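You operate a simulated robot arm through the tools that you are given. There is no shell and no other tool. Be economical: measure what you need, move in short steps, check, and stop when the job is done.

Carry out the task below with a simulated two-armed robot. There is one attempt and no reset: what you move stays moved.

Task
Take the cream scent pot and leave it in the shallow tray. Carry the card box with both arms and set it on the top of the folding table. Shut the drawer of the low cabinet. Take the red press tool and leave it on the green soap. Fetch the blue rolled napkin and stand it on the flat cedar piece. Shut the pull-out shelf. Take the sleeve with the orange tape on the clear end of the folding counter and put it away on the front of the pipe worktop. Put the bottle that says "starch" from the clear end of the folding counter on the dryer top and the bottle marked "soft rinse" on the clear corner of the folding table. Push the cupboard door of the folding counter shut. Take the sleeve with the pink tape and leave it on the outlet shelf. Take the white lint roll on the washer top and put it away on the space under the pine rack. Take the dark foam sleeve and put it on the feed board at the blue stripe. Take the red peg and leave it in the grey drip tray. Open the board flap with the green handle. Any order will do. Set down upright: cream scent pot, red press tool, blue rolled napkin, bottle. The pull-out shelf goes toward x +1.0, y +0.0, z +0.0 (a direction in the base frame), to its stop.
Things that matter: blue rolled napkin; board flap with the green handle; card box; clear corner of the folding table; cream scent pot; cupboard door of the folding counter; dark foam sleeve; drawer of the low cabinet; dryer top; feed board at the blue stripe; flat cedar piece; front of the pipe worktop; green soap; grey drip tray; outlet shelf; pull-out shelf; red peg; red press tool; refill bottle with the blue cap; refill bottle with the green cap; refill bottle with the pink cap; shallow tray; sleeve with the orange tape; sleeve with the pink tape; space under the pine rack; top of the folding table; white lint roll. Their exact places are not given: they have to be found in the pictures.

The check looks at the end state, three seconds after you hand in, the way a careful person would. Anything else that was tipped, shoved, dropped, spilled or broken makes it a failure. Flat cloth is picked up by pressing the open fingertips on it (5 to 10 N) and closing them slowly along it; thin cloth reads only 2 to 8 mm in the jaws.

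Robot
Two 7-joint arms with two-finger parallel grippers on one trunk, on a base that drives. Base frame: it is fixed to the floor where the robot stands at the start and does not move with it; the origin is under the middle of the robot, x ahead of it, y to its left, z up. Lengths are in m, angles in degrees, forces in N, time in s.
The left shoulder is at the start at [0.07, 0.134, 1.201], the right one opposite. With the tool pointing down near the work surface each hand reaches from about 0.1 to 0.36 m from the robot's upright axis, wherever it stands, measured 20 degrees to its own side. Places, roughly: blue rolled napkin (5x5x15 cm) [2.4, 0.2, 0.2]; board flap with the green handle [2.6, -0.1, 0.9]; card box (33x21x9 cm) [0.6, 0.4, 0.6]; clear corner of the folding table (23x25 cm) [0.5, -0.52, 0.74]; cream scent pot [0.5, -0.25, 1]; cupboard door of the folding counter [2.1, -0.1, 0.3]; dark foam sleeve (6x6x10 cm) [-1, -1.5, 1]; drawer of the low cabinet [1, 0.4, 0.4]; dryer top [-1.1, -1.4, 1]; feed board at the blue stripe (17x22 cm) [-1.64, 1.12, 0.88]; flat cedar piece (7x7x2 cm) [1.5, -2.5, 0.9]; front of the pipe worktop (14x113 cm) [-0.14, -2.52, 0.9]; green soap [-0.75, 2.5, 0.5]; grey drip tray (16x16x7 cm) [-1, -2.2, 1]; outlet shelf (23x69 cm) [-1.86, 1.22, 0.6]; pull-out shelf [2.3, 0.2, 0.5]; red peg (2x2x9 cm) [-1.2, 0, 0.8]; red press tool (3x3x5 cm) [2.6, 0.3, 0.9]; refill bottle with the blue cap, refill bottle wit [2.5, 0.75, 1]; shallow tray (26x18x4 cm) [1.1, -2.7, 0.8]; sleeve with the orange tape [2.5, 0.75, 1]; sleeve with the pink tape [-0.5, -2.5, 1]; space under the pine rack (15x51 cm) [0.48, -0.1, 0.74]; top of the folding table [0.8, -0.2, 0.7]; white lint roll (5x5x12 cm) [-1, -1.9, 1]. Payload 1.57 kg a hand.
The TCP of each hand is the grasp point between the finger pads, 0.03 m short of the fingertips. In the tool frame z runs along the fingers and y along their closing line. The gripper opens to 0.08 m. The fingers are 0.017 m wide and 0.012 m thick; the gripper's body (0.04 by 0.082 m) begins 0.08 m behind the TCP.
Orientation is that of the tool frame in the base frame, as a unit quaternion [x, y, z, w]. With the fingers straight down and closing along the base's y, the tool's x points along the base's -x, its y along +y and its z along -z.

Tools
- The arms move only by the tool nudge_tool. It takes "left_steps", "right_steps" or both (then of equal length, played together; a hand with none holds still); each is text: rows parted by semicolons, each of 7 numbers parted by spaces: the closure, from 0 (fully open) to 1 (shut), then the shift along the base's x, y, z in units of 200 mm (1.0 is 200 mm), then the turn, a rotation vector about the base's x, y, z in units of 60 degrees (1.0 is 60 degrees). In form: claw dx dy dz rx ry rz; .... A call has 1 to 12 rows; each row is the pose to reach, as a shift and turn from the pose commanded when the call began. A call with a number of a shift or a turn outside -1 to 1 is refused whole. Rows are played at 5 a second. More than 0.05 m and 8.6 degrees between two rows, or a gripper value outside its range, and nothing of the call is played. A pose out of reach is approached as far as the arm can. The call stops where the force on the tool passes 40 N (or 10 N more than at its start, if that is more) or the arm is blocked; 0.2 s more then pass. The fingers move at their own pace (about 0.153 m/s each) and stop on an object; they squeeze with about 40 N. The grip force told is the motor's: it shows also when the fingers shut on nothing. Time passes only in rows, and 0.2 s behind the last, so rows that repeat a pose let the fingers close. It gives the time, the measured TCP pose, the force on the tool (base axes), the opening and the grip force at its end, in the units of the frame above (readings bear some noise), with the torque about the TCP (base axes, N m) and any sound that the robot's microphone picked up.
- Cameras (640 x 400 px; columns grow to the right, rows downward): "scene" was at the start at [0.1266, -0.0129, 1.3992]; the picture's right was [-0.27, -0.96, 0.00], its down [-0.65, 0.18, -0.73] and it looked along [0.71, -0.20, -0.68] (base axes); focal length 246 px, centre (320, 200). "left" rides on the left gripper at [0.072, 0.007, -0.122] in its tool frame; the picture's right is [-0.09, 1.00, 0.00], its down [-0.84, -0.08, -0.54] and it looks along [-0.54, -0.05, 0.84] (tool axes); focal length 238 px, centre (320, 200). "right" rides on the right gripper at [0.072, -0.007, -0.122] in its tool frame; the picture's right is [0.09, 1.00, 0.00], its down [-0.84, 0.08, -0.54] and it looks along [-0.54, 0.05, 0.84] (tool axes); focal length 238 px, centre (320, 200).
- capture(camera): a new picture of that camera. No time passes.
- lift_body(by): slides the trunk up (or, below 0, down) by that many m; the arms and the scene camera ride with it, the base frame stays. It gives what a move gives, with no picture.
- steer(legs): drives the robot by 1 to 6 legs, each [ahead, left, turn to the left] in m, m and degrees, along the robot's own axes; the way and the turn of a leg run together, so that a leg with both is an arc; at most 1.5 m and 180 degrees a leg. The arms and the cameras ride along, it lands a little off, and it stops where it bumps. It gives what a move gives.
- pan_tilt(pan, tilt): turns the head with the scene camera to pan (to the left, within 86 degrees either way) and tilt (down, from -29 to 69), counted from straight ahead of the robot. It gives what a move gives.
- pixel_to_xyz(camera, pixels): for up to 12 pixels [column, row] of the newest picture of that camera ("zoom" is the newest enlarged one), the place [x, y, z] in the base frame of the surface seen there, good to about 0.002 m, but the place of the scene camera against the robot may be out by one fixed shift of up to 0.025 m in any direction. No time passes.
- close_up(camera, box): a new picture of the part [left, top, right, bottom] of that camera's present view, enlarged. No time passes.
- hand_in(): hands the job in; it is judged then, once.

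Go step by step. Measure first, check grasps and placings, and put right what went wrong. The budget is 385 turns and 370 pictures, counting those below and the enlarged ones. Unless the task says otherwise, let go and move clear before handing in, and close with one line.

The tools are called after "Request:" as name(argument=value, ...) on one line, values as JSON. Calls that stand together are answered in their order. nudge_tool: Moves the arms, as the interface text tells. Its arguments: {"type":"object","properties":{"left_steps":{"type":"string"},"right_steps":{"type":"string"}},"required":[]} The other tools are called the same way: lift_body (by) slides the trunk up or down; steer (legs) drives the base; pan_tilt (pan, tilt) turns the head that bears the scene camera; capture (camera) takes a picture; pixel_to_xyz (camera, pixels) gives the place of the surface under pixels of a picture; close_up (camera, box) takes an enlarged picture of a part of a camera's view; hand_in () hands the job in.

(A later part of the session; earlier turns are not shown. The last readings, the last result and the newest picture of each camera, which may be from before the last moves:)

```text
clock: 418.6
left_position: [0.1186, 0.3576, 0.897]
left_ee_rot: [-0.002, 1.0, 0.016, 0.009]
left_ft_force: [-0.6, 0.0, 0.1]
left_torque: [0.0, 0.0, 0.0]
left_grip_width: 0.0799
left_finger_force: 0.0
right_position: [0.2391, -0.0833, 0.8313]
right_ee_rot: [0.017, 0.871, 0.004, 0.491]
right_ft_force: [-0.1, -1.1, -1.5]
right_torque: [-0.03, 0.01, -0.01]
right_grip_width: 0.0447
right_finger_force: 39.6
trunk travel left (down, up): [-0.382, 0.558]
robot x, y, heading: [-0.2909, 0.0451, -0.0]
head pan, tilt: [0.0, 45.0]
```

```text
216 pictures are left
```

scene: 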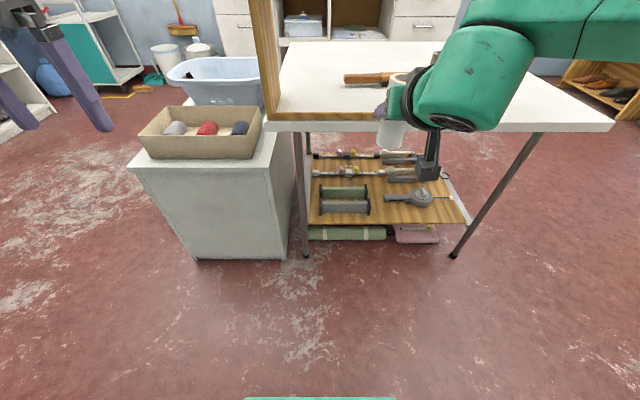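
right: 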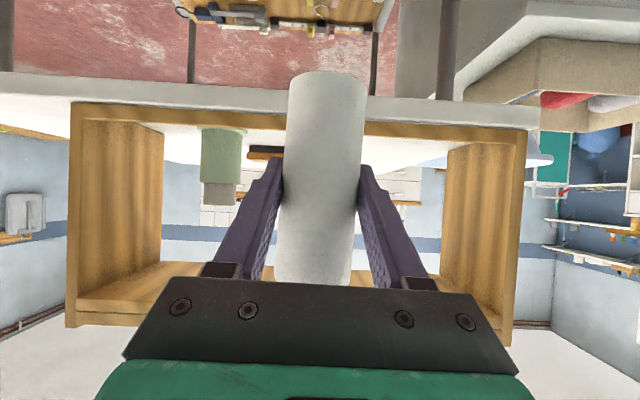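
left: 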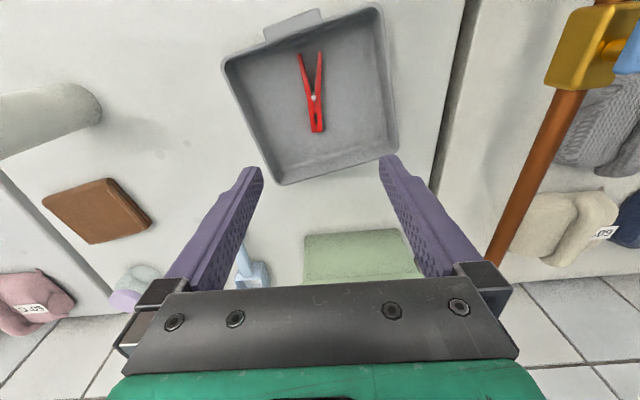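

Request:
pixel_to_xyz(camera="right", pixels=[[420, 130], [420, 115], [420, 105], [420, 150], [220, 150], [205, 150], [240, 150], [220, 175], [75, 200], [525, 200], [400, 290], [440, 100]])

Request:
close_up(camera="right", box=[60, 60, 560, 340])

```text
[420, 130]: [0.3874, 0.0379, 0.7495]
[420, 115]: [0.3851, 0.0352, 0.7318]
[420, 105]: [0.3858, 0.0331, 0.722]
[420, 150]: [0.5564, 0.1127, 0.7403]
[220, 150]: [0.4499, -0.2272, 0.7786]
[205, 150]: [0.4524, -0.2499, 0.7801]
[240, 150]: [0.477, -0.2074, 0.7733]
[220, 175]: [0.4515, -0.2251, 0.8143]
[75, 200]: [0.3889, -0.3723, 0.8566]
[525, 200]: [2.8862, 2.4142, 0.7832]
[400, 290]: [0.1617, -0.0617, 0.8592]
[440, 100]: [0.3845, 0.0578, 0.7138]
```

```text
1.28 times, centred on (310, 200) of right
```

zoom: 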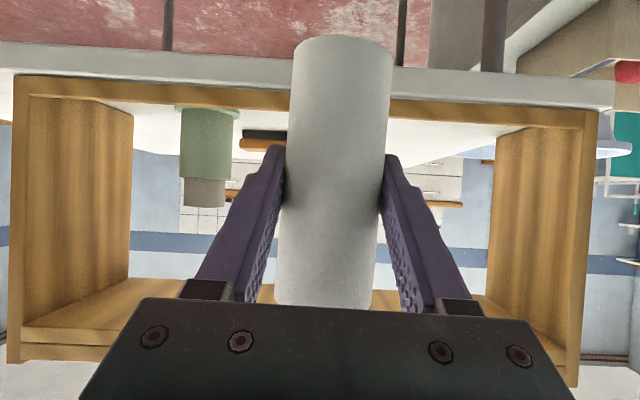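

A ~1 cm lip crosses the front at x=0.387. Roll bottom is at ≈0.768, clear. I drive ahead 0.17 and check.

Request:
steer(legs=[[0.17, 0, 0]])

Request:
nudge_tool(right_steps="1 0.1 0.1 0 0 0 0;1 0.2 0.2 0 0 0 0;1 0.35 0.22 0 0 0 0;1 0.35 0.22 0 0 0 0")

Request:
capture(camera="right")

Request:
capture(camera="scene")

```text
clock: 420.0
left_position: [0.29, 0.3575, 0.8954]
left_ee_rot: [-0.002, 1.0, 0.016, 0.01]
left_ft_force: [0.2, -0.6, -0.2]
left_torque: [0.01, 0.02, 0.03]
left_grip_width: 0.0799
left_finger_force: 0.1
right_position: [0.4097, -0.0828, 0.8307]
right_ee_rot: [0.018, 0.871, 0.004, 0.491]
right_ft_force: [-0.1, 0.4, -0.5]
right_torque: [-0.02, -0.02, -0.01]
right_grip_width: 0.0444
right_finger_force: 40.3
trunk travel left (down, up): [-0.382, 0.558]
robot x, y, heading: [-0.1201, 0.0493, 0.3]
head pan, tilt: [0.0, 45.0]
```

```text
clock: 421.0
left_position: [0.2895, 0.3585, 0.8962]
left_ee_rot: [-0.002, 1.0, 0.016, 0.012]
left_ft_force: [1.5, 0.2, -0.2]
left_torque: [-0.01, -0.04, 0.01]
left_grip_width: 0.0801
left_finger_force: 0.1
right_position: [0.4794, -0.0363, 0.8332]
right_ee_rot: [0.018, 0.871, 0.003, 0.491]
right_ft_force: [-0.3, 0.1, -0.5]
right_torque: [-0.01, 0.02, -0.03]
right_grip_width: 0.0448
right_finger_force: 39.9
trunk travel left (down, up): [-0.382, 0.558]
robot x, y, heading: [-0.1203, 0.0484, -0.1]
head pan, tilt: [0.0, 45.0]
```

```text
214 pictures are left
```

right: 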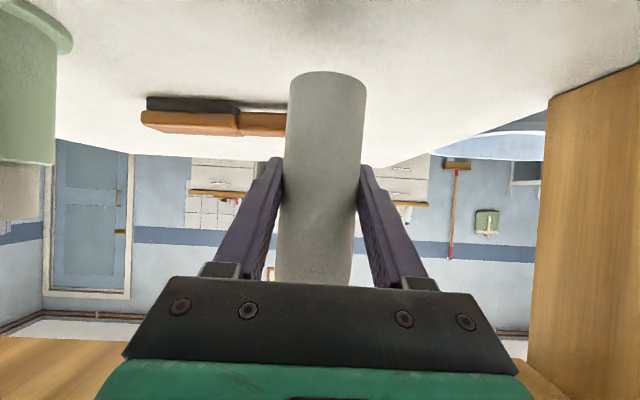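

```text
213 pictures are left
```

scene: 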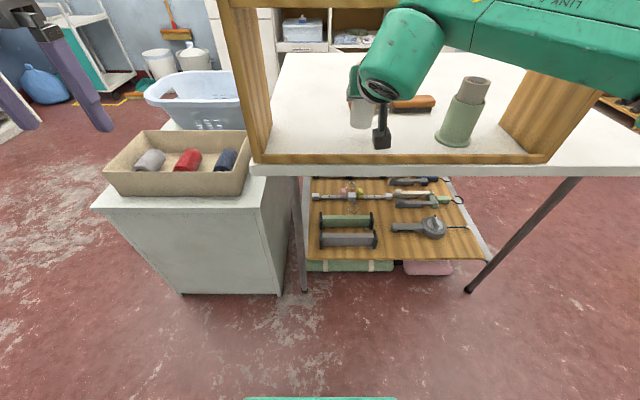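

Request:
nudge_tool(right_steps="1 0 0 -0.06 0 0 0;1 0 0 -0.1 0 0 0;1 0 0 -0.13 0 0 0;1 0 0 -0.145 0 0 0;1 0 0 -0.16 0 0 0;1 0 0 -0.16 0 0 0")

Request:
close_up(camera="scene", box=[260, 40, 520, 180])

```text
clock: 422.4
left_position: [0.2882, 0.3594, 0.8973]
left_ee_rot: [-0.002, 1.0, 0.016, 0.011]
left_ft_force: [0.1, -0.8, 0.4]
left_torque: [0.03, 0.03, 0.0]
left_grip_width: 0.08
left_finger_force: 0.0
right_position: [0.4786, -0.0387, 0.8023]
right_ee_rot: [0.017, 0.87, 0.004, 0.494]
right_ft_force: [2.7, -1.2, 7.6]
right_torque: [-0.28, -0.2, 0.0]
right_grip_width: 0.0447
right_finger_force: 39.7
trunk travel left (down, up): [-0.382, 0.558]
robot x, y, heading: [-0.1203, 0.0488, -0.2]
head pan, tilt: [0.0, 45.0]
```

```text
2.46 times, centred on (390, 110) of scene
```

zoom: 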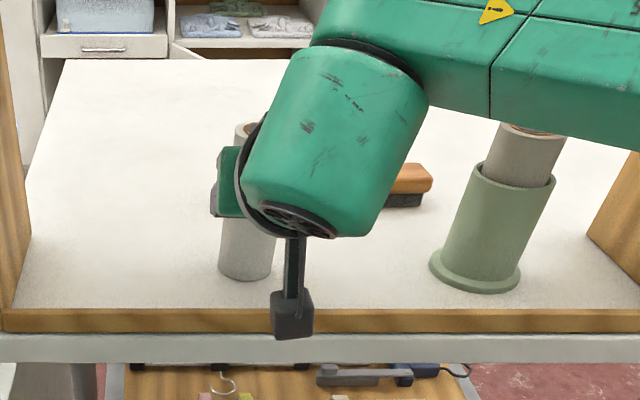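

Roll touches the table. Release and withdraw straight back.

Request:
nudge_tool(right_steps="0.8 0 0 0.005 0 0 0;0.4 0 0 0.005 0 0 0;0 0 0 0.005 0 0 0;0 0 0 0.005 0 0 0;0 -0.2 0 0.02 0 0 0;0 -0.4 0 0.04 0 0 0;0 -0.6 0 0.06 0 0 0;0 -0.8 0 0.1 0 0 0;0 -0.8 0 0.1 0 0 0")

Request:
steer(legs=[[-0.2, 0, 0]])

Request:
capture(camera="scene")

Request:
capture(camera="right")

```text
clock: 424.4
left_position: [0.2893, 0.3588, 0.8951]
left_ee_rot: [-0.001, 1.0, 0.016, 0.01]
left_ft_force: [-0.7, 0.0, -0.5]
left_torque: [0.0, -0.01, -0.02]
left_grip_width: 0.0802
left_finger_force: 0.1
right_position: [0.3184, -0.0364, 0.8168]
right_ee_rot: [0.018, 0.871, 0.003, 0.491]
right_ft_force: [0.0, -0.1, 0.5]
right_torque: [-0.02, 0.0, 0.0]
right_grip_width: 0.0799
right_finger_force: 0.0
trunk travel left (down, up): [-0.382, 0.558]
robot x, y, heading: [-0.1208, 0.0502, 0.2]
head pan, tilt: [0.0, 45.0]
```

```text
clock: 426.0
left_position: [0.0877, 0.3567, 0.8956]
left_ee_rot: [-0.002, 1.0, 0.015, 0.012]
left_ft_force: [0.3, 0.2, 0.0]
left_torque: [0.01, -0.03, 0.01]
left_grip_width: 0.0799
left_finger_force: 0.1
right_position: [0.117, -0.0367, 0.8194]
right_ee_rot: [0.019, 0.871, 0.003, 0.492]
right_ft_force: [-0.7, 0.1, -0.2]
right_torque: [0.02, 0.04, -0.02]
right_grip_width: 0.08
right_finger_force: 0.1
trunk travel left (down, up): [-0.382, 0.558]
robot x, y, heading: [-0.3249, 0.0457, 0.1]
head pan, tilt: [0.0, 45.0]
```

```text
211 pictures are left
```

scene: 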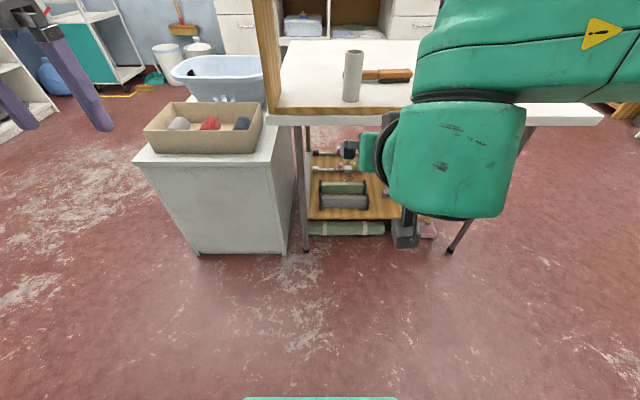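

```text
210 pictures are left
```

right: 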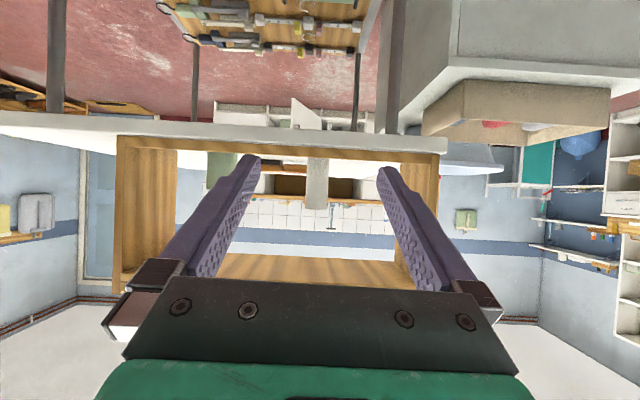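

The lint roll stands under the rack. Now the card box: I point the right hand down, raise a bit, and shift left in front of the box.

Request:
nudge_tool(right_steps="0 0 0 0.1 0 0.14 0;0 0 0 0.2 0 0.28 0;0 0 0 0.3 0 0.42 0;0 0 0 0.4 0 0.56 0;0 0 -0.1 0.5 0 0.7 0;0 0 -0.2 0.5 0 0.84 0;0 0 -0.3 0.5 0 0.98 0;0 0.1 -0.3 0.5 0 0.98 0")

Request:
steer(legs=[[0, 0.38, 0]])

Request:
pan_tilt(pan=0, tilt=50)

Request:
capture(camera="scene")

```text
clock: 427.8
left_position: [0.0899, 0.3581, 0.8961]
left_ee_rot: [-0.002, 1.0, 0.016, 0.01]
left_ft_force: [0.6, 0.4, 0.7]
left_torque: [0.02, 0.0, 0.01]
left_grip_width: 0.0799
left_finger_force: 0.1
right_position: [0.1046, -0.113, 0.8929]
right_ee_rot: [0.017, 1.0, -0.006, 0.001]
right_ft_force: [-0.6, -0.2, -0.5]
right_torque: [0.0, -0.01, 0.03]
right_grip_width: 0.0802
right_finger_force: 0.0
right hand out of reach, approached as far as the arm can: row 5, 6, 7, 8
trunk travel left (down, up): [-0.382, 0.558]
robot x, y, heading: [-0.324, 0.0506, -0.3]
head pan, tilt: [0.0, 45.0]
```

```text
clock: 430.2
left_position: [0.0915, 0.7372, 0.8965]
left_ee_rot: [0.001, 1.0, 0.016, 0.01]
left_ft_force: [-0.3, 0.5, 0.9]
left_torque: [-0.03, 0.03, 0.02]
left_grip_width: 0.0799
left_finger_force: 0.0
right_position: [0.1053, 0.2677, 0.8937]
right_ee_rot: [0.02, 1.0, -0.006, 0.001]
right_ft_force: [-0.8, 0.7, -0.2]
right_torque: [-0.02, -0.03, 0.01]
right_grip_width: 0.0801
right_finger_force: 0.0
trunk travel left (down, up): [-0.382, 0.558]
robot x, y, heading: [-0.3186, 0.4292, -0.2]
head pan, tilt: [0.0, 45.0]
```

```text
clock: 430.9
left_position: [0.0911, 0.737, 0.8964]
left_ee_rot: [0.0, 1.0, 0.016, 0.01]
left_ft_force: [0.5, 0.2, 0.2]
left_torque: [-0.02, 0.02, -0.05]
left_grip_width: 0.0799
left_finger_force: 0.0
right_position: [0.1044, 0.2671, 0.8932]
right_ee_rot: [0.02, 1.0, -0.006, 0.001]
right_ft_force: [0.5, 0.1, 1.2]
right_torque: [0.0, -0.02, 0.01]
right_grip_width: 0.0798
right_finger_force: 0.1
trunk travel left (down, up): [-0.382, 0.558]
robot x, y, heading: [-0.3186, 0.429, -0.4]
head pan, tilt: [0.0, 50.0]
```

```text
209 pictures are left
```

scene: 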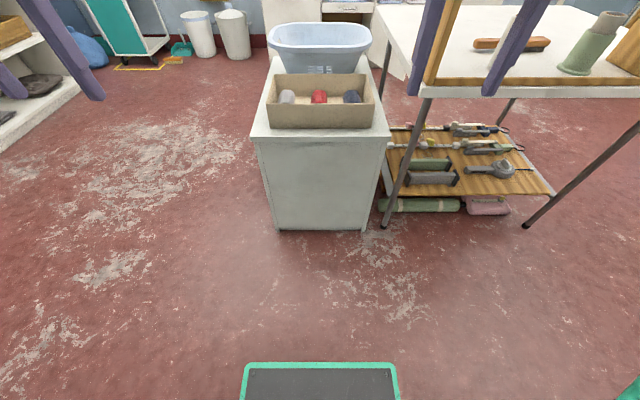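

I measure the box rim corners and height.

Request:
close_up(camera="scene", box=[240, 60, 400, 160])

Request:
pixel_to_xyz(camera="zoom", pixels=[[118, 170], [538, 165], [142, 62], [505, 58], [120, 270], [540, 270], [200, 190], [330, 175], [450, 180], [128, 130], [522, 130], [320, 160]])

Request:
pixel_to_xyz(camera="scene", pixels=[[320, 364], [248, 366], [392, 366]])

```text
4.00 times, centred on (320, 110) of scene
```

zoom: 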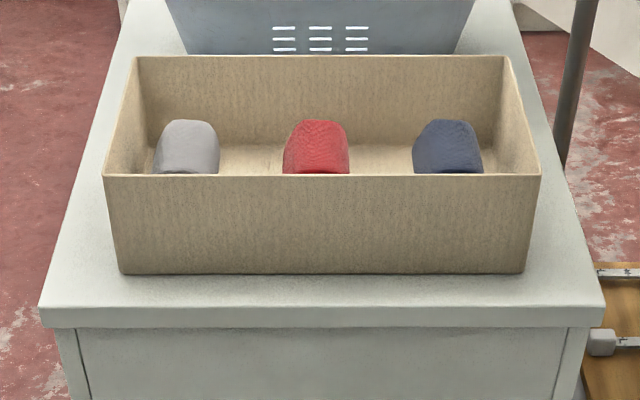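

```text
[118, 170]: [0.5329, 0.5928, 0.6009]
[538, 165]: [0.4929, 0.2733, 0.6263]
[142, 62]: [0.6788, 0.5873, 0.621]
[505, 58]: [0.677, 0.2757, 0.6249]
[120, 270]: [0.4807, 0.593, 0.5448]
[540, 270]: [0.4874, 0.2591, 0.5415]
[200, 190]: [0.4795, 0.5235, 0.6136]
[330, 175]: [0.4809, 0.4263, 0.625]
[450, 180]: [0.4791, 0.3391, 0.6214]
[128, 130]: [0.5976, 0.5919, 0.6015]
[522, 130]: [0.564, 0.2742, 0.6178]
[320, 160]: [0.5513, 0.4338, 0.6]
```

```text
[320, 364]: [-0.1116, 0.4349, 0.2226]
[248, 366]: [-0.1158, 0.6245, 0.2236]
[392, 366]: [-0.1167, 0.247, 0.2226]
```

Box rim z≈0.6445, end walls at y≈0.271 and 0.595, x-centre ≈0.592. I shift left so the right forearm clears the rack, approach, and lower.

Request:
steer(legs=[[0, 0.1, 0], [0.36, 0, 0]])

Request:
nudge_tool(left_steps="0.6 0.1 -0.15 0 0 0 0;0.6 0.2 -0.35 0 0 0 0;0.6 0.3 -0.55 0 0 0 0;0.6 0.4 -0.75 0 0 0 0;0.6 0.5 -0.95 0 0 0 0;0.6 0.6 -1 0 0 0 0;0.6 0.6 -1 0 0 0 0", right_steps="0.6 0.1 -0.1 0 0 0 0;0.6 0.2 -0.2 0 0 0 0;0.6 0.3 -0.3 0 0 0 0;0.6 0.4 -0.4 0 0 0 0;0.6 0.5 -0.45 0 0 0 0;0.6 0.55 -0.45 0 0 0 0;0.6 0.55 -0.45 0 0 0 0")

Request:
capture(camera="left")

Request:
capture(camera="right")

```text
clock: 433.9
left_position: [0.4459, 0.84, 0.8963]
left_ee_rot: [-0.003, 1.0, 0.017, 0.01]
left_ft_force: [0.2, 0.4, -0.4]
left_torque: [0.01, -0.01, -0.04]
left_grip_width: 0.0799
left_finger_force: 0.0
right_position: [0.4634, 0.3702, 0.8921]
right_ee_rot: [0.017, 1.0, -0.006, 0.001]
right_ft_force: [1.1, -0.1, 0.3]
right_torque: [0.0, 0.03, 0.03]
right_grip_width: 0.08
right_finger_force: 0.0
trunk travel left (down, up): [-0.382, 0.558]
robot x, y, heading: [0.0381, 0.5273, 0.2]
head pan, tilt: [0.0, 50.0]
```

```text
clock: 435.6
left_position: [0.5534, 0.6506, 0.8972]
left_ee_rot: [-0.002, 1.0, 0.013, 0.012]
left_ft_force: [0.0, 0.7, -0.6]
left_torque: [0.0, -0.02, 0.01]
left_grip_width: 0.0321
left_finger_force: 0.1
left hand out of reach, approached as far as the arm can: row 6, 7
right_position: [0.5281, 0.2759, 0.8713]
right_ee_rot: [0.017, 1.0, -0.01, 0.004]
right_ft_force: [-0.1, 0.2, -0.1]
right_torque: [-0.01, 0.01, -0.02]
right_grip_width: 0.0318
right_finger_force: 0.1
right hand out of reach, approached as far as the arm can: row 1, 2, 3, 4, 5, 6, 7
trunk travel left (down, up): [-0.382, 0.558]
robot x, y, heading: [0.038, 0.5285, 0.1]
head pan, tilt: [0.0, 50.0]
```

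```text
207 pictures are left
```

left: 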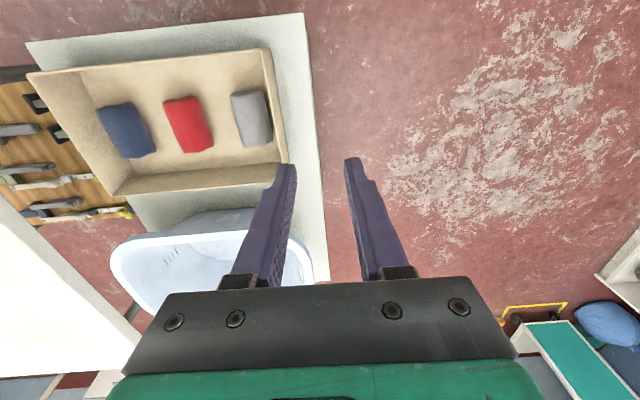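

```text
206 pictures are left
```

right: 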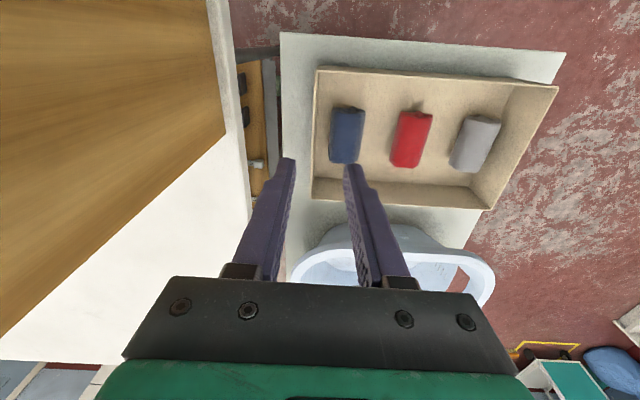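

I measure the two end-wall rims in the wrist views.

Request:
pixel_to_xyz(camera="left", pixels=[[269, 60], [277, 105], [284, 140], [272, 80], [30, 72], [280, 160], [225, 115], [130, 185]])

Request:
pixel_to_xyz(camera="right", pixels=[[317, 80], [315, 120], [313, 160], [316, 100], [318, 72], [313, 190], [555, 92], [345, 150]])

Request:
close_up(camera="right", box=[270, 50, 370, 210])

```text
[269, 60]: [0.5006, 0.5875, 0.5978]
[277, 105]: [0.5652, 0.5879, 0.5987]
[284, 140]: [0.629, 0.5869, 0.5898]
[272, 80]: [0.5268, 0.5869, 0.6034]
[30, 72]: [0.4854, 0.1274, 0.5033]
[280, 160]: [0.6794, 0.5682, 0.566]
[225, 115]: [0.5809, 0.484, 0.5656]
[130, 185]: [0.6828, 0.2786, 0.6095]
```

```text
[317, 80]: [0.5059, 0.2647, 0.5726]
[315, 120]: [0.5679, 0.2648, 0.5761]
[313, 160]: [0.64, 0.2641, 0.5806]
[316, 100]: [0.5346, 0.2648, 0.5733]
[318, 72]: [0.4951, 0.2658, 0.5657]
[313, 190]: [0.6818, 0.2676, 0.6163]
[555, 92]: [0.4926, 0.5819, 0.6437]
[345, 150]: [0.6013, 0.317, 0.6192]
```

```text
2.50 times, centred on (320, 130) of right
```

zoom: 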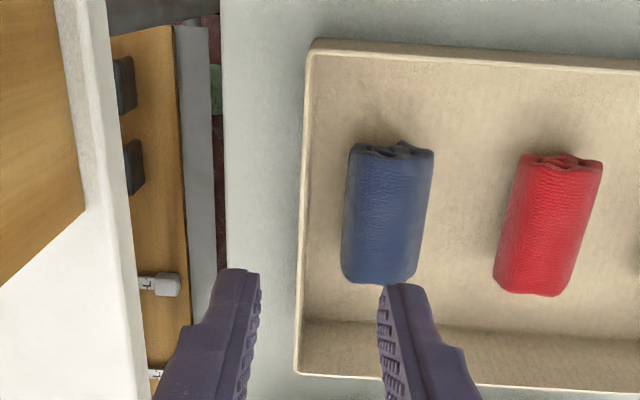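

Walls: right ≈ y 0.2625, left ≈ 0.590 (5 mm thick), x-centre 0.59. I advance 0.07, lower the trunk 0.17, then align both hands.

Request:
steer(legs=[[0.07, 0, 0]])

Request:
lift_body(by=-0.16)

Request:
nudge_tool(left_steps="0.72 0 -0.1 0 0 0 0;0.72 0 -0.2 0 0 0 0;0.72 0 -0.3 0 0 0 0;0.72 0 -0.3 0 0 0 0", right_steps="0.72 0 -0.03 0.02 0 0 0;0.72 0 -0.06 0.03 0 0 0;0.72 0 -0.06 0.03 0 0 0;0.72 0 -0.06 0.03 0 0 0")

Request:
capture(camera="left")

Request:
capture(camera="right")

```text
clock: 436.6
left_position: [0.6292, 0.6559, 0.8934]
left_ee_rot: [-0.003, 1.0, 0.01, 0.009]
left_ft_force: [1.2, 0.1, 0.6]
left_torque: [0.03, -0.01, 0.0]
left_grip_width: 0.0319
left_finger_force: 0.0
right_position: [0.6044, 0.2814, 0.8707]
right_ee_rot: [0.014, 1.0, -0.014, 0.001]
right_ft_force: [-0.6, -0.3, 0.2]
right_torque: [0.02, -0.01, 0.02]
right_grip_width: 0.032
right_finger_force: 0.0
trunk travel left (down, up): [-0.382, 0.558]
robot x, y, heading: [0.1052, 0.5287, 0.2]
head pan, tilt: [0.0, 50.0]
```

```text
clock: 438.4
left_position: [0.6239, 0.6539, 0.7355]
left_ee_rot: [-0.003, 1.0, 0.009, 0.013]
left_ft_force: [0.6, -0.7, -0.2]
left_torque: [-0.01, -0.05, 0.01]
left_grip_width: 0.0322
left_finger_force: 0.1
right_position: [0.6017, 0.2833, 0.7127]
right_ee_rot: [0.014, 1.0, -0.015, 0.002]
right_ft_force: [0.2, 0.2, 0.0]
right_torque: [-0.01, 0.0, 0.01]
right_grip_width: 0.032
right_finger_force: 0.1
trunk travel left (down, up): [-0.222, 0.718]
robot x, y, heading: [0.1092, 0.5288, 0.1]
head pan, tilt: [0.0, 50.0]
```

```text
clock: 439.4
left_position: [0.6115, 0.602, 0.7391]
left_ee_rot: [-0.003, 1.0, 0.009, 0.011]
left_ft_force: [-0.5, -0.2, -0.4]
left_torque: [0.02, 0.02, 0.02]
left_grip_width: 0.0224
left_finger_force: 0.0
left hand out of reach, approached as far as the arm can: row 2, 3, 4
right_position: [0.6016, 0.2804, 0.713]
right_ee_rot: [0.013, 1.0, -0.016, 0.001]
right_ft_force: [0.1, 0.0, 0.5]
right_torque: [0.02, 0.01, 0.02]
right_grip_width: 0.0225
right_finger_force: 0.0
right hand out of reach, approached as far as the arm can: row 1, 2, 3, 4
trunk travel left (down, up): [-0.222, 0.718]
robot x, y, heading: [0.1084, 0.532, 0.3]
head pan, tilt: [0.0, 50.0]
```

```text
204 pictures are left
```

left: 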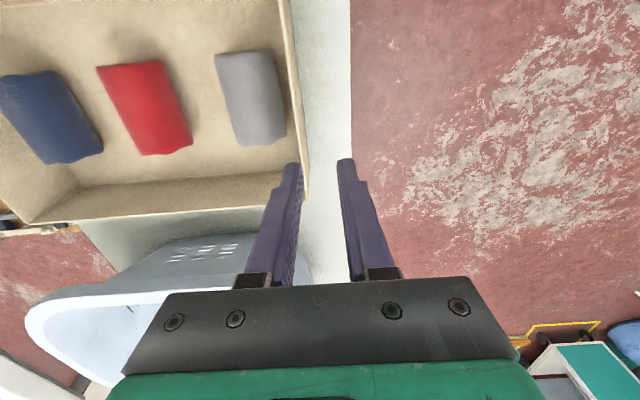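

```text
203 pictures are left
```

right: 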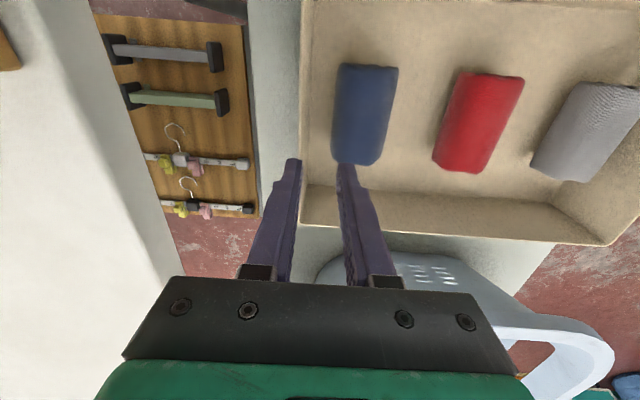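

The trunk is too low for reach. I raise it 0.13 m and re-align with the hands lower relative to the shoulders.

Request:
lift_body(by=0.13)

Request:
nudge_tool(left_steps="0.72 -0.02 0 -0.1 0 0 0;0.72 -0.04 0 -0.2 0 0 0;0.72 -0.06 0 -0.3 0 0 0;0.72 -0.06 0 -0.4 0 0 0;0.72 -0.06 0 -0.45 0 0 0;0.72 -0.06 0 -0.45 0 0 0", right_steps="0.72 -0.02 0 -0.1 0 0 0;0.72 -0.04 0 -0.2 0 0 0;0.72 -0.06 0 -0.3 0 0 0;0.72 -0.06 0 -0.35 0 0 0;0.72 -0.06 0 -0.35 0 0 0;0.72 -0.06 0 -0.35 0 0 0")

```text
clock: 441.0
left_position: [0.6123, 0.6029, 0.8707]
left_ee_rot: [-0.004, 1.0, 0.008, 0.01]
left_ft_force: [0.6, 0.4, -0.5]
left_torque: [0.04, -0.03, 0.01]
left_grip_width: 0.0224
left_finger_force: 0.1
right_position: [0.6013, 0.2818, 0.8443]
right_ee_rot: [0.015, 1.0, -0.015, 0.002]
right_ft_force: [-0.1, -0.3, 0.0]
right_torque: [0.01, 0.0, -0.01]
right_grip_width: 0.0224
right_finger_force: 0.1
trunk travel left (down, up): [-0.352, 0.588]
robot x, y, heading: [0.1103, 0.5315, 0.1]
head pan, tilt: [0.0, 50.0]
```

```text
clock: 442.6
left_position: [0.6015, 0.622, 0.7803]
left_ee_rot: [-0.016, 1.0, 0.005, 0.012]
left_ft_force: [-0.3, 0.2, -0.1]
left_torque: [-0.08, 0.0, 0.03]
left_grip_width: 0.0222
left_finger_force: 0.2
right_position: [0.5988, 0.3064, 0.7801]
right_ee_rot: [-0.006, 1.0, -0.025, 0.004]
right_ft_force: [0.0, -0.2, -0.3]
right_torque: [0.0, 0.03, 0.0]
right_grip_width: 0.0225
right_finger_force: 0.1
trunk travel left (down, up): [-0.352, 0.588]
robot x, y, heading: [0.1105, 0.5335, 1.8]
head pan, tilt: [0.0, 50.0]
stopped in row 6 (left hand): the arm was blocked; the commanded pose is now the measured one
```

Something blocked an arm and turned the base by 2°. I look to both sides.

Request:
pan_tilt(pan=-45, tilt=40)

Request:
capture(camera="scene")

Request:
pan_tilt(pan=10, tilt=55)

Request:
capture(camera="scene")

```text
clock: 443.7
left_position: [0.6025, 0.621, 0.7785]
left_ee_rot: [-0.015, 1.0, 0.004, 0.012]
left_ft_force: [-0.1, -1.5, -0.3]
left_torque: [0.03, 0.01, 0.03]
left_grip_width: 0.0224
left_finger_force: 0.0
right_position: [0.5977, 0.3059, 0.7775]
right_ee_rot: [-0.002, 1.0, -0.027, 0.002]
right_ft_force: [1.0, 1.4, -0.1]
right_torque: [0.0, -0.02, -0.02]
right_grip_width: 0.0224
right_finger_force: 0.0
trunk travel left (down, up): [-0.352, 0.588]
robot x, y, heading: [0.1113, 0.5334, 1.4]
head pan, tilt: [-45.0, 40.0]
```

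```text
202 pictures are left
```

scene: 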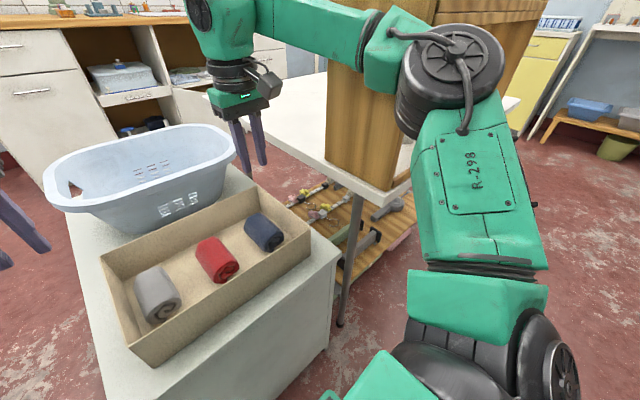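

```text
clock: 444.9
left_position: [0.6012, 0.6201, 0.7806]
left_ee_rot: [-0.015, 1.0, 0.003, 0.011]
left_ft_force: [-0.2, -0.6, 0.9]
left_torque: [-0.01, 0.02, -0.02]
left_grip_width: 0.0222
left_finger_force: 0.1
right_position: [0.5979, 0.3042, 0.7774]
right_ee_rot: [-0.001, 1.0, -0.027, 0.001]
right_ft_force: [-0.5, -0.1, 0.1]
right_torque: [0.0, -0.02, -0.01]
right_grip_width: 0.0223
right_finger_force: 0.1
trunk travel left (down, up): [-0.352, 0.588]
robot x, y, heading: [0.1134, 0.5261, 1.7]
head pan, tilt: [10.0, 55.0]
```

```text
201 pictures are left
```

scene: 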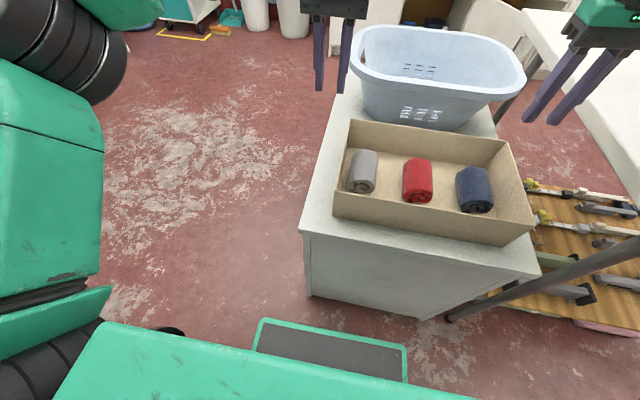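

The right elbow touches the rack's side. I move left away from it, then check the rack and plan to take the box from its +y side instead.

Request:
steer(legs=[[0, 0.15, 0]])

Request:
lift_body(by=0.3)

Request:
steer(legs=[[-0.35, 0, -1.5], [0, 0.5, 0]])

Request:
pan_tilt(pan=-40, tilt=40)

Request:
capture(camera="scene")

```text
clock: 446.3
left_position: [0.5984, 0.7525, 0.7821]
left_ee_rot: [-0.016, 1.0, 0.016, 0.011]
left_ft_force: [0.3, 0.9, 0.5]
left_torque: [0.0, 0.01, -0.04]
left_grip_width: 0.0226
left_finger_force: 0.2
right_position: [0.5935, 0.4354, 0.773]
right_ee_rot: [0.0, 1.0, -0.012, 0.002]
right_ft_force: [0.2, 0.8, -0.5]
right_torque: [0.0, -0.01, -0.02]
right_grip_width: 0.0225
right_finger_force: 0.1
trunk travel left (down, up): [-0.352, 0.588]
robot x, y, heading: [0.11, 0.6783, 1.4]
head pan, tilt: [10.0, 55.0]
```

```text
clock: 449.3
left_position: [0.5979, 0.7515, 1.0817]
left_ee_rot: [-0.015, 1.0, 0.015, 0.011]
left_ft_force: [-0.6, 0.3, -0.3]
left_torque: [0.02, -0.01, 0.01]
left_grip_width: 0.0224
left_finger_force: 0.1
right_position: [0.5941, 0.4346, 1.0725]
right_ee_rot: [0.0, 1.0, -0.012, 0.002]
right_ft_force: [0.3, -1.0, -0.7]
right_torque: [-0.01, -0.01, 0.0]
right_grip_width: 0.0225
right_finger_force: 0.1
trunk travel left (down, up): [-0.652, 0.288]
robot x, y, heading: [0.1108, 0.6748, 1.4]
head pan, tilt: [10.0, 55.0]
```

```text
clock: 454.2
left_position: [0.2395, 1.2399, 1.0812]
left_ee_rot: [-0.006, 1.0, 0.017, 0.011]
left_ft_force: [-0.8, 0.1, -0.2]
left_torque: [0.03, 0.0, 0.01]
left_grip_width: 0.0222
left_finger_force: 0.1
right_position: [0.2294, 0.9226, 1.0729]
right_ee_rot: [0.009, 1.0, -0.011, 0.002]
right_ft_force: [0.1, 0.3, -0.1]
right_torque: [0.01, 0.02, 0.01]
right_grip_width: 0.0228
right_finger_force: 0.0
trunk travel left (down, up): [-0.652, 0.288]
robot x, y, heading: [-0.2528, 1.175, 0.6]
head pan, tilt: [10.0, 55.0]
```

```text
clock: 455.3
left_position: [0.2402, 1.2407, 1.0808]
left_ee_rot: [-0.006, 1.0, 0.016, 0.011]
left_ft_force: [-0.2, -0.7, 0.1]
left_torque: [0.03, -0.02, 0.03]
left_grip_width: 0.0224
left_finger_force: 0.2
right_position: [0.2298, 0.9225, 1.0726]
right_ee_rot: [0.008, 1.0, -0.012, 0.002]
right_ft_force: [0.0, -0.4, 0.4]
right_torque: [0.02, 0.01, 0.0]
right_grip_width: 0.0228
right_finger_force: 0.0
trunk travel left (down, up): [-0.652, 0.288]
robot x, y, heading: [-0.2519, 1.1731, 0.6]
head pan, tilt: [-40.0, 40.0]
```

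```text
200 pictures are left
```

scene: 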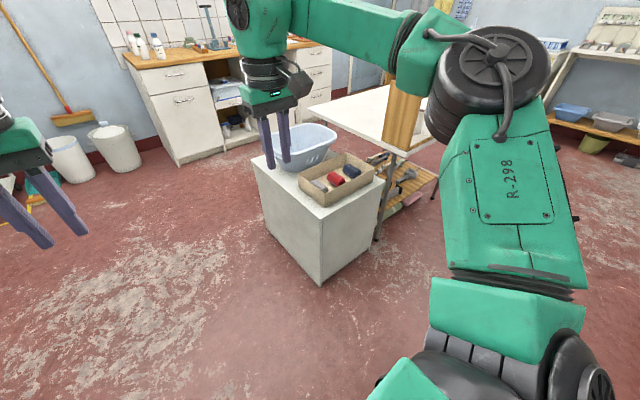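

Rack seems in place. I move to the +y side of the cabinet and face −y.

Request:
steer(legs=[[0.84, 0, 0], [0, 0, -90.6]])

Request:
pan_tilt(pan=0, tilt=50)

Request:
capture(camera="scene")

```text
clock: 463.6
left_position: [0.6178, 0.6884, 1.0813]
left_ee_rot: [0.708, 0.706, 0.004, 0.02]
left_ft_force: [0.4, 0.6, 0.4]
left_torque: [-0.01, -0.02, 0.0]
left_grip_width: 0.0227
left_finger_force: 0.1
right_position: [0.3008, 0.7052, 1.0722]
right_ee_rot: [0.719, 0.695, -0.009, -0.007]
right_ft_force: [-0.3, 0.5, 0.1]
right_torque: [0.04, 0.03, 0.03]
right_grip_width: 0.0226
right_finger_force: 0.0
trunk travel left (down, up): [-0.652, 0.288]
robot x, y, heading: [0.56, 1.1815, -90.2]
head pan, tilt: [-40.0, 40.0]
```

```text
clock: 464.6
left_position: [0.6182, 0.6895, 1.081]
left_ee_rot: [0.708, 0.706, 0.003, 0.02]
left_ft_force: [-0.2, 0.5, 1.0]
left_torque: [0.0, 0.03, 0.02]
left_grip_width: 0.0226
left_finger_force: 0.1
right_position: [0.3, 0.7034, 1.0731]
right_ee_rot: [0.719, 0.695, -0.009, -0.007]
right_ft_force: [-0.2, -0.3, 0.7]
right_torque: [0.01, -0.04, 0.0]
right_grip_width: 0.0225
right_finger_force: 0.0
trunk travel left (down, up): [-0.652, 0.288]
robot x, y, heading: [0.5576, 1.1822, -90.4]
head pan, tilt: [0.0, 50.0]
```

```text
199 pictures are left
```

scene: 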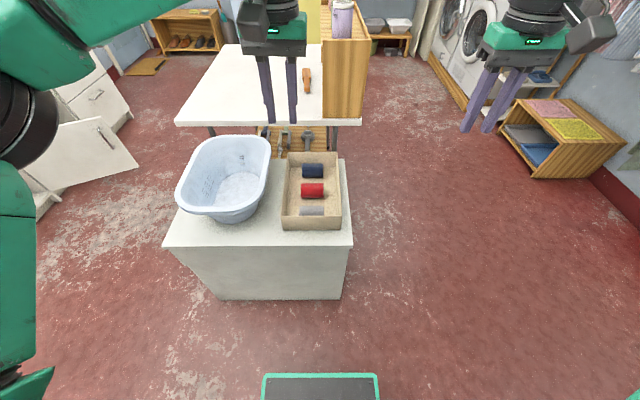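

I measure gap between the basin rim and the box's wall, and the rack position.

Request:
close_up(camera="scene", box=[160, 110, 380, 260])

Request:
pixel_to_xyz(camera="scene", pixels=[[270, 150], [268, 185], [255, 215], [288, 156], [282, 222], [339, 156], [341, 224], [340, 190], [285, 190], [323, 105], [363, 118], [323, 40]])

```text
2.67 times, centred on (270, 185) of scene
```

zoom: 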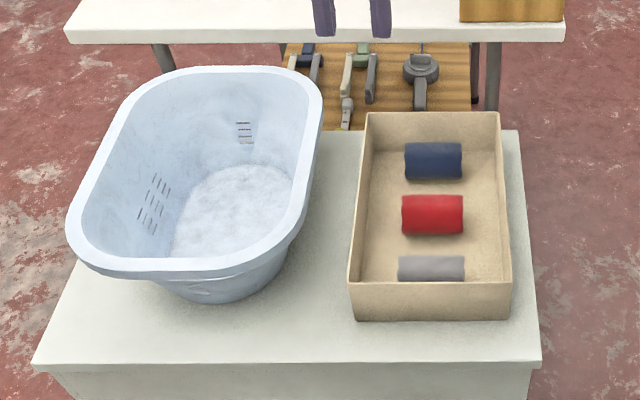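

```text
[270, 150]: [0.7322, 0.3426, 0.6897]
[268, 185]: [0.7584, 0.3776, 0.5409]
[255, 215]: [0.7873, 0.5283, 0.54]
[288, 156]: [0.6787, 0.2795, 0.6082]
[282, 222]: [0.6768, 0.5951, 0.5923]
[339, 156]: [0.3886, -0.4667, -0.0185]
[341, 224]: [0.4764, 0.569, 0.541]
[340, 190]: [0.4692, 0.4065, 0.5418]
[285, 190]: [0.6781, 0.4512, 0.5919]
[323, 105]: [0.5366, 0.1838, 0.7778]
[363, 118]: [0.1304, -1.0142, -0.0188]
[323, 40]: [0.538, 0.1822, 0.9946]
```

Basin rim is ~4.5 cm from the wall, at z≈0.71; gripping at TCP z≈0.642 keeps the gripper body above it. I approach, lower and spread hands over both long walls.

Request:
steer(legs=[[0.25, 0.03, 0.4]])

Request:
lift_body(by=-0.2)

Request:
nudge_tool(left_steps="0.7 0.1 0 0 0 0 0;0.7 0.2 0 0 0 0 0;0.7 0.2 0 0 0 0 0;0.7 0.2 0 0 0 0 0;0.7 0.2 0 0 0 0 0", right_steps="0.7 0.2 0 0 0 0 0;0.7 0.4 0 0 0 0 0;0.7 0.6 0 0 0 0 0;0.7 0.78 0 0 0 0 0;0.7 0.78 0 0 0 0 0")

Request:
capture(camera="left")

Request:
capture(camera="right")

```text
clock: 466.5
left_position: [0.6491, 0.4397, 1.0819]
left_ee_rot: [0.706, 0.708, 0.002, 0.02]
left_ft_force: [0.4, 0.4, 0.4]
left_torque: [0.0, -0.01, 0.0]
left_grip_width: 0.0226
left_finger_force: 0.1
right_position: [0.3305, 0.4518, 1.0744]
right_ee_rot: [0.717, 0.697, -0.01, -0.006]
right_ft_force: [-0.4, -0.8, -0.2]
right_torque: [-0.01, 0.0, -0.01]
right_grip_width: 0.0225
right_finger_force: 0.0
trunk travel left (down, up): [-0.652, 0.288]
robot x, y, heading: [0.5905, 0.9307, -90.0]
head pan, tilt: [0.0, 50.0]
```

```text
clock: 468.6
left_position: [0.6488, 0.4386, 0.8814]
left_ee_rot: [0.707, 0.707, 0.003, 0.019]
left_ft_force: [-0.1, 0.9, 0.6]
left_torque: [0.0, -0.02, -0.01]
left_grip_width: 0.0224
left_finger_force: 0.1
right_position: [0.3311, 0.4508, 0.8731]
right_ee_rot: [0.717, 0.697, -0.009, -0.007]
right_ft_force: [0.3, -0.1, 0.6]
right_torque: [-0.01, -0.01, 0.03]
right_grip_width: 0.0224
right_finger_force: 0.1
trunk travel left (down, up): [-0.452, 0.488]
robot x, y, heading: [0.5908, 0.9298, -90.1]
head pan, tilt: [0.0, 50.0]
```

```text
clock: 469.8
left_position: [0.6891, 0.4374, 0.8804]
left_ee_rot: [0.707, 0.707, 0.003, 0.019]
left_ft_force: [0.3, -0.3, 0.4]
left_torque: [0.0, -0.02, -0.01]
left_grip_width: 0.0238
left_finger_force: 0.1
right_position: [0.4375, 0.4504, 0.8736]
right_ee_rot: [0.718, 0.696, -0.009, -0.007]
right_ft_force: [0.2, 0.2, -0.1]
right_torque: [-0.01, -0.03, -0.04]
right_grip_width: 0.0238
right_finger_force: 0.0
right hand out of reach, approached as far as the arm can: row 3, 4, 5
trunk travel left (down, up): [-0.452, 0.488]
robot x, y, heading: [0.5906, 0.9298, -89.9]
head pan, tilt: [0.0, 50.0]
```

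```text
197 pictures are left
```

left: 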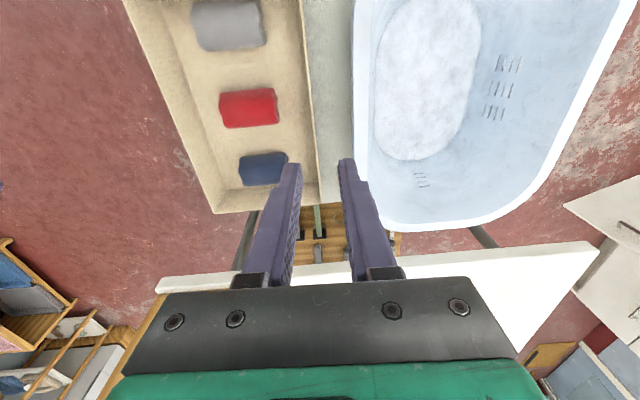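

```text
196 pictures are left
```

right: 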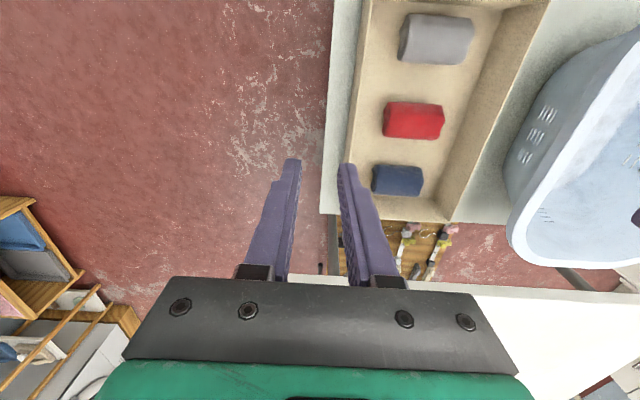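

Right hand can't come further inward; I shift the base left by 5 cm, keep left over its wall, and measure the walls.

Request:
steer(legs=[[0, 0.052, 0]])

Request:
nudge_tool(left_steps="0.7 -0.1 -0.03 -0.1 0 0 0;0.7 -0.2 -0.06 -0.2 0 0 0;0.7 -0.26 -0.06 -0.3 0 0 0;0.7 -0.26 -0.06 -0.4 0 0 0;0.7 -0.26 -0.06 -0.5 0 0 0;0.7 -0.26 -0.06 -0.5 0 0 0", right_steps="0.7 0 -0.04 -0.1 0 0 0;0.7 0 -0.08 -0.2 0 0 0;0.7 0 -0.12 -0.3 0 0 0;0.7 0 -0.12 -0.4 0 0 0;0.7 0 -0.12 -0.47 0 0 0;0.7 0 -0.12 -0.47 0 0 0")

Request:
capture(camera="left")

Request:
capture(camera="right")

```text
clock: 470.8
left_position: [0.7411, 0.4378, 0.8801]
left_ee_rot: [0.707, 0.707, 0.002, 0.018]
left_ft_force: [0.6, 0.1, -0.1]
left_torque: [0.04, 0.02, 0.01]
left_grip_width: 0.0241
left_finger_force: 0.0
right_position: [0.4911, 0.4507, 0.8735]
right_ee_rot: [0.718, 0.696, -0.01, -0.006]
right_ft_force: [0.7, 0.1, 0.5]
right_torque: [0.0, 0.02, 0.01]
right_grip_width: 0.0237
right_finger_force: 0.1
trunk travel left (down, up): [-0.452, 0.488]
robot x, y, heading: [0.6387, 0.9276, -90.0]
head pan, tilt: [0.0, 50.0]
```

```text
clock: 472.2
left_position: [0.687, 0.4275, 0.7817]
left_ee_rot: [0.706, 0.708, 0.003, 0.019]
left_ft_force: [0.9, -0.1, -0.7]
left_torque: [0.01, 0.01, -0.01]
left_grip_width: 0.0239
left_finger_force: 0.1
right_position: [0.4889, 0.4285, 0.7798]
right_ee_rot: [0.718, 0.696, -0.01, -0.005]
right_ft_force: [-0.4, -0.9, -0.7]
right_torque: [-0.01, 0.01, 0.03]
right_grip_width: 0.0237
right_finger_force: 0.1
trunk travel left (down, up): [-0.452, 0.488]
robot x, y, heading: [0.6408, 0.9329, -90.0]
head pan, tilt: [0.0, 50.0]
```

```text
195 pictures are left
```

left: 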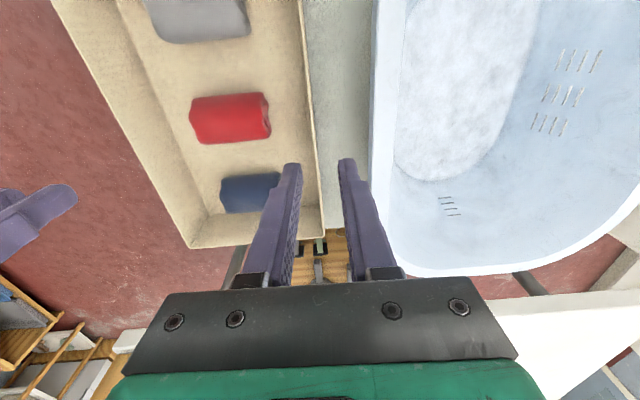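

```text
194 pictures are left
```

right: 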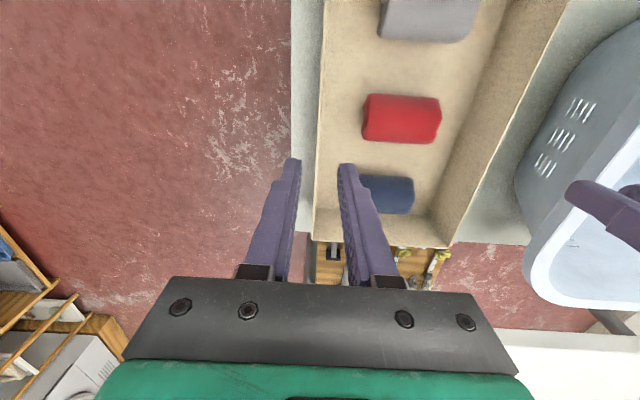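

Request:
pixel_to_xyz(camera="left", pixels=[[305, 80], [303, 80], [307, 80], [311, 120], [309, 120], [318, 200], [376, 60], [371, 150], [366, 200]])

Request:
pixel_to_xyz(camera="right", pixels=[[320, 80], [322, 80], [318, 80], [318, 120], [320, 120], [316, 200], [313, 200]])

```text
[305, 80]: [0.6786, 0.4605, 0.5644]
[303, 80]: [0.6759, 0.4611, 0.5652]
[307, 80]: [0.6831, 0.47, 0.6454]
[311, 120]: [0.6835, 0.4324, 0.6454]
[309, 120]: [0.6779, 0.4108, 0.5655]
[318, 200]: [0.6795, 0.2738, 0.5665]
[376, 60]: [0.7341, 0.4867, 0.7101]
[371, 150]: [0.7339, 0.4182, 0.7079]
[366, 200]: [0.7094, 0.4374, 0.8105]
```

```text
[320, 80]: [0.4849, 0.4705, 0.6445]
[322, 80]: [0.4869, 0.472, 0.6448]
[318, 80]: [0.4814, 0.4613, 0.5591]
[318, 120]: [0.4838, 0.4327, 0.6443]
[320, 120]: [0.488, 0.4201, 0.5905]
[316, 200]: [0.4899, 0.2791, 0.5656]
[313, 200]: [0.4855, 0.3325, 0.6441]
```

Walls' rims: x=0.683 (left) and 0.485 (right), z 0.645. Both hands descend over the rims to z≈0.642.

Request:
nudge_tool(left_steps="0.7 -0.02 0 -0.15 0 0 0;0.7 -0.02 0 -0.35 0 0 0;0.7 -0.02 0 -0.5 0 0 0;0.7 -0.02 0 -0.6 0 0 0;0.7 -0.02 0 -0.7 0 0 0;0.7 -0.02 0 -0.7 0 0 0", right_steps="0.7 -0.02 0 -0.15 0 0 0;0.7 -0.02 0 -0.35 0 0 0;0.7 -0.02 0 -0.5 0 0 0;0.7 -0.02 0 -0.6 0 0 0;0.7 -0.02 0 -0.69 0 0 0;0.7 -0.02 0 -0.69 0 0 0")

Request:
capture(camera="left")

Request:
capture(camera="right")

```text
clock: 473.6
left_position: [0.6851, 0.4282, 0.6403]
left_ee_rot: [0.706, 0.708, 0.003, 0.019]
left_ft_force: [-0.3, -0.8, -0.5]
left_torque: [-0.04, -0.01, -0.01]
left_grip_width: 0.0242
left_finger_force: 0.0
right_position: [0.4815, 0.4332, 0.6439]
right_ee_rot: [0.717, 0.697, -0.009, -0.006]
right_ft_force: [0.4, 0.2, -0.2]
right_torque: [0.0, 0.02, -0.03]
right_grip_width: 0.0238
right_finger_force: 0.0
right hand out of reach, approached as far as the arm can: row 5, 6
trunk travel left (down, up): [-0.452, 0.488]
robot x, y, heading: [0.6386, 0.9267, -90.0]
head pan, tilt: [0.0, 50.0]
```

```text
193 pictures are left
```

left: 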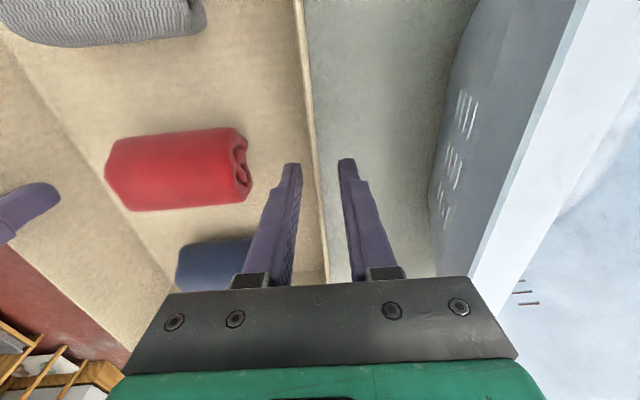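

```text
192 pictures are left
```

right: 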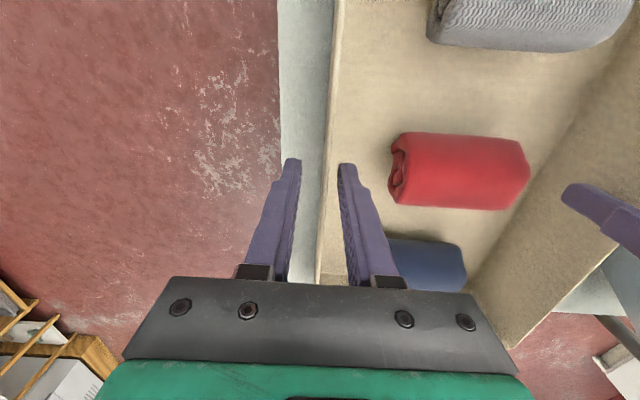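

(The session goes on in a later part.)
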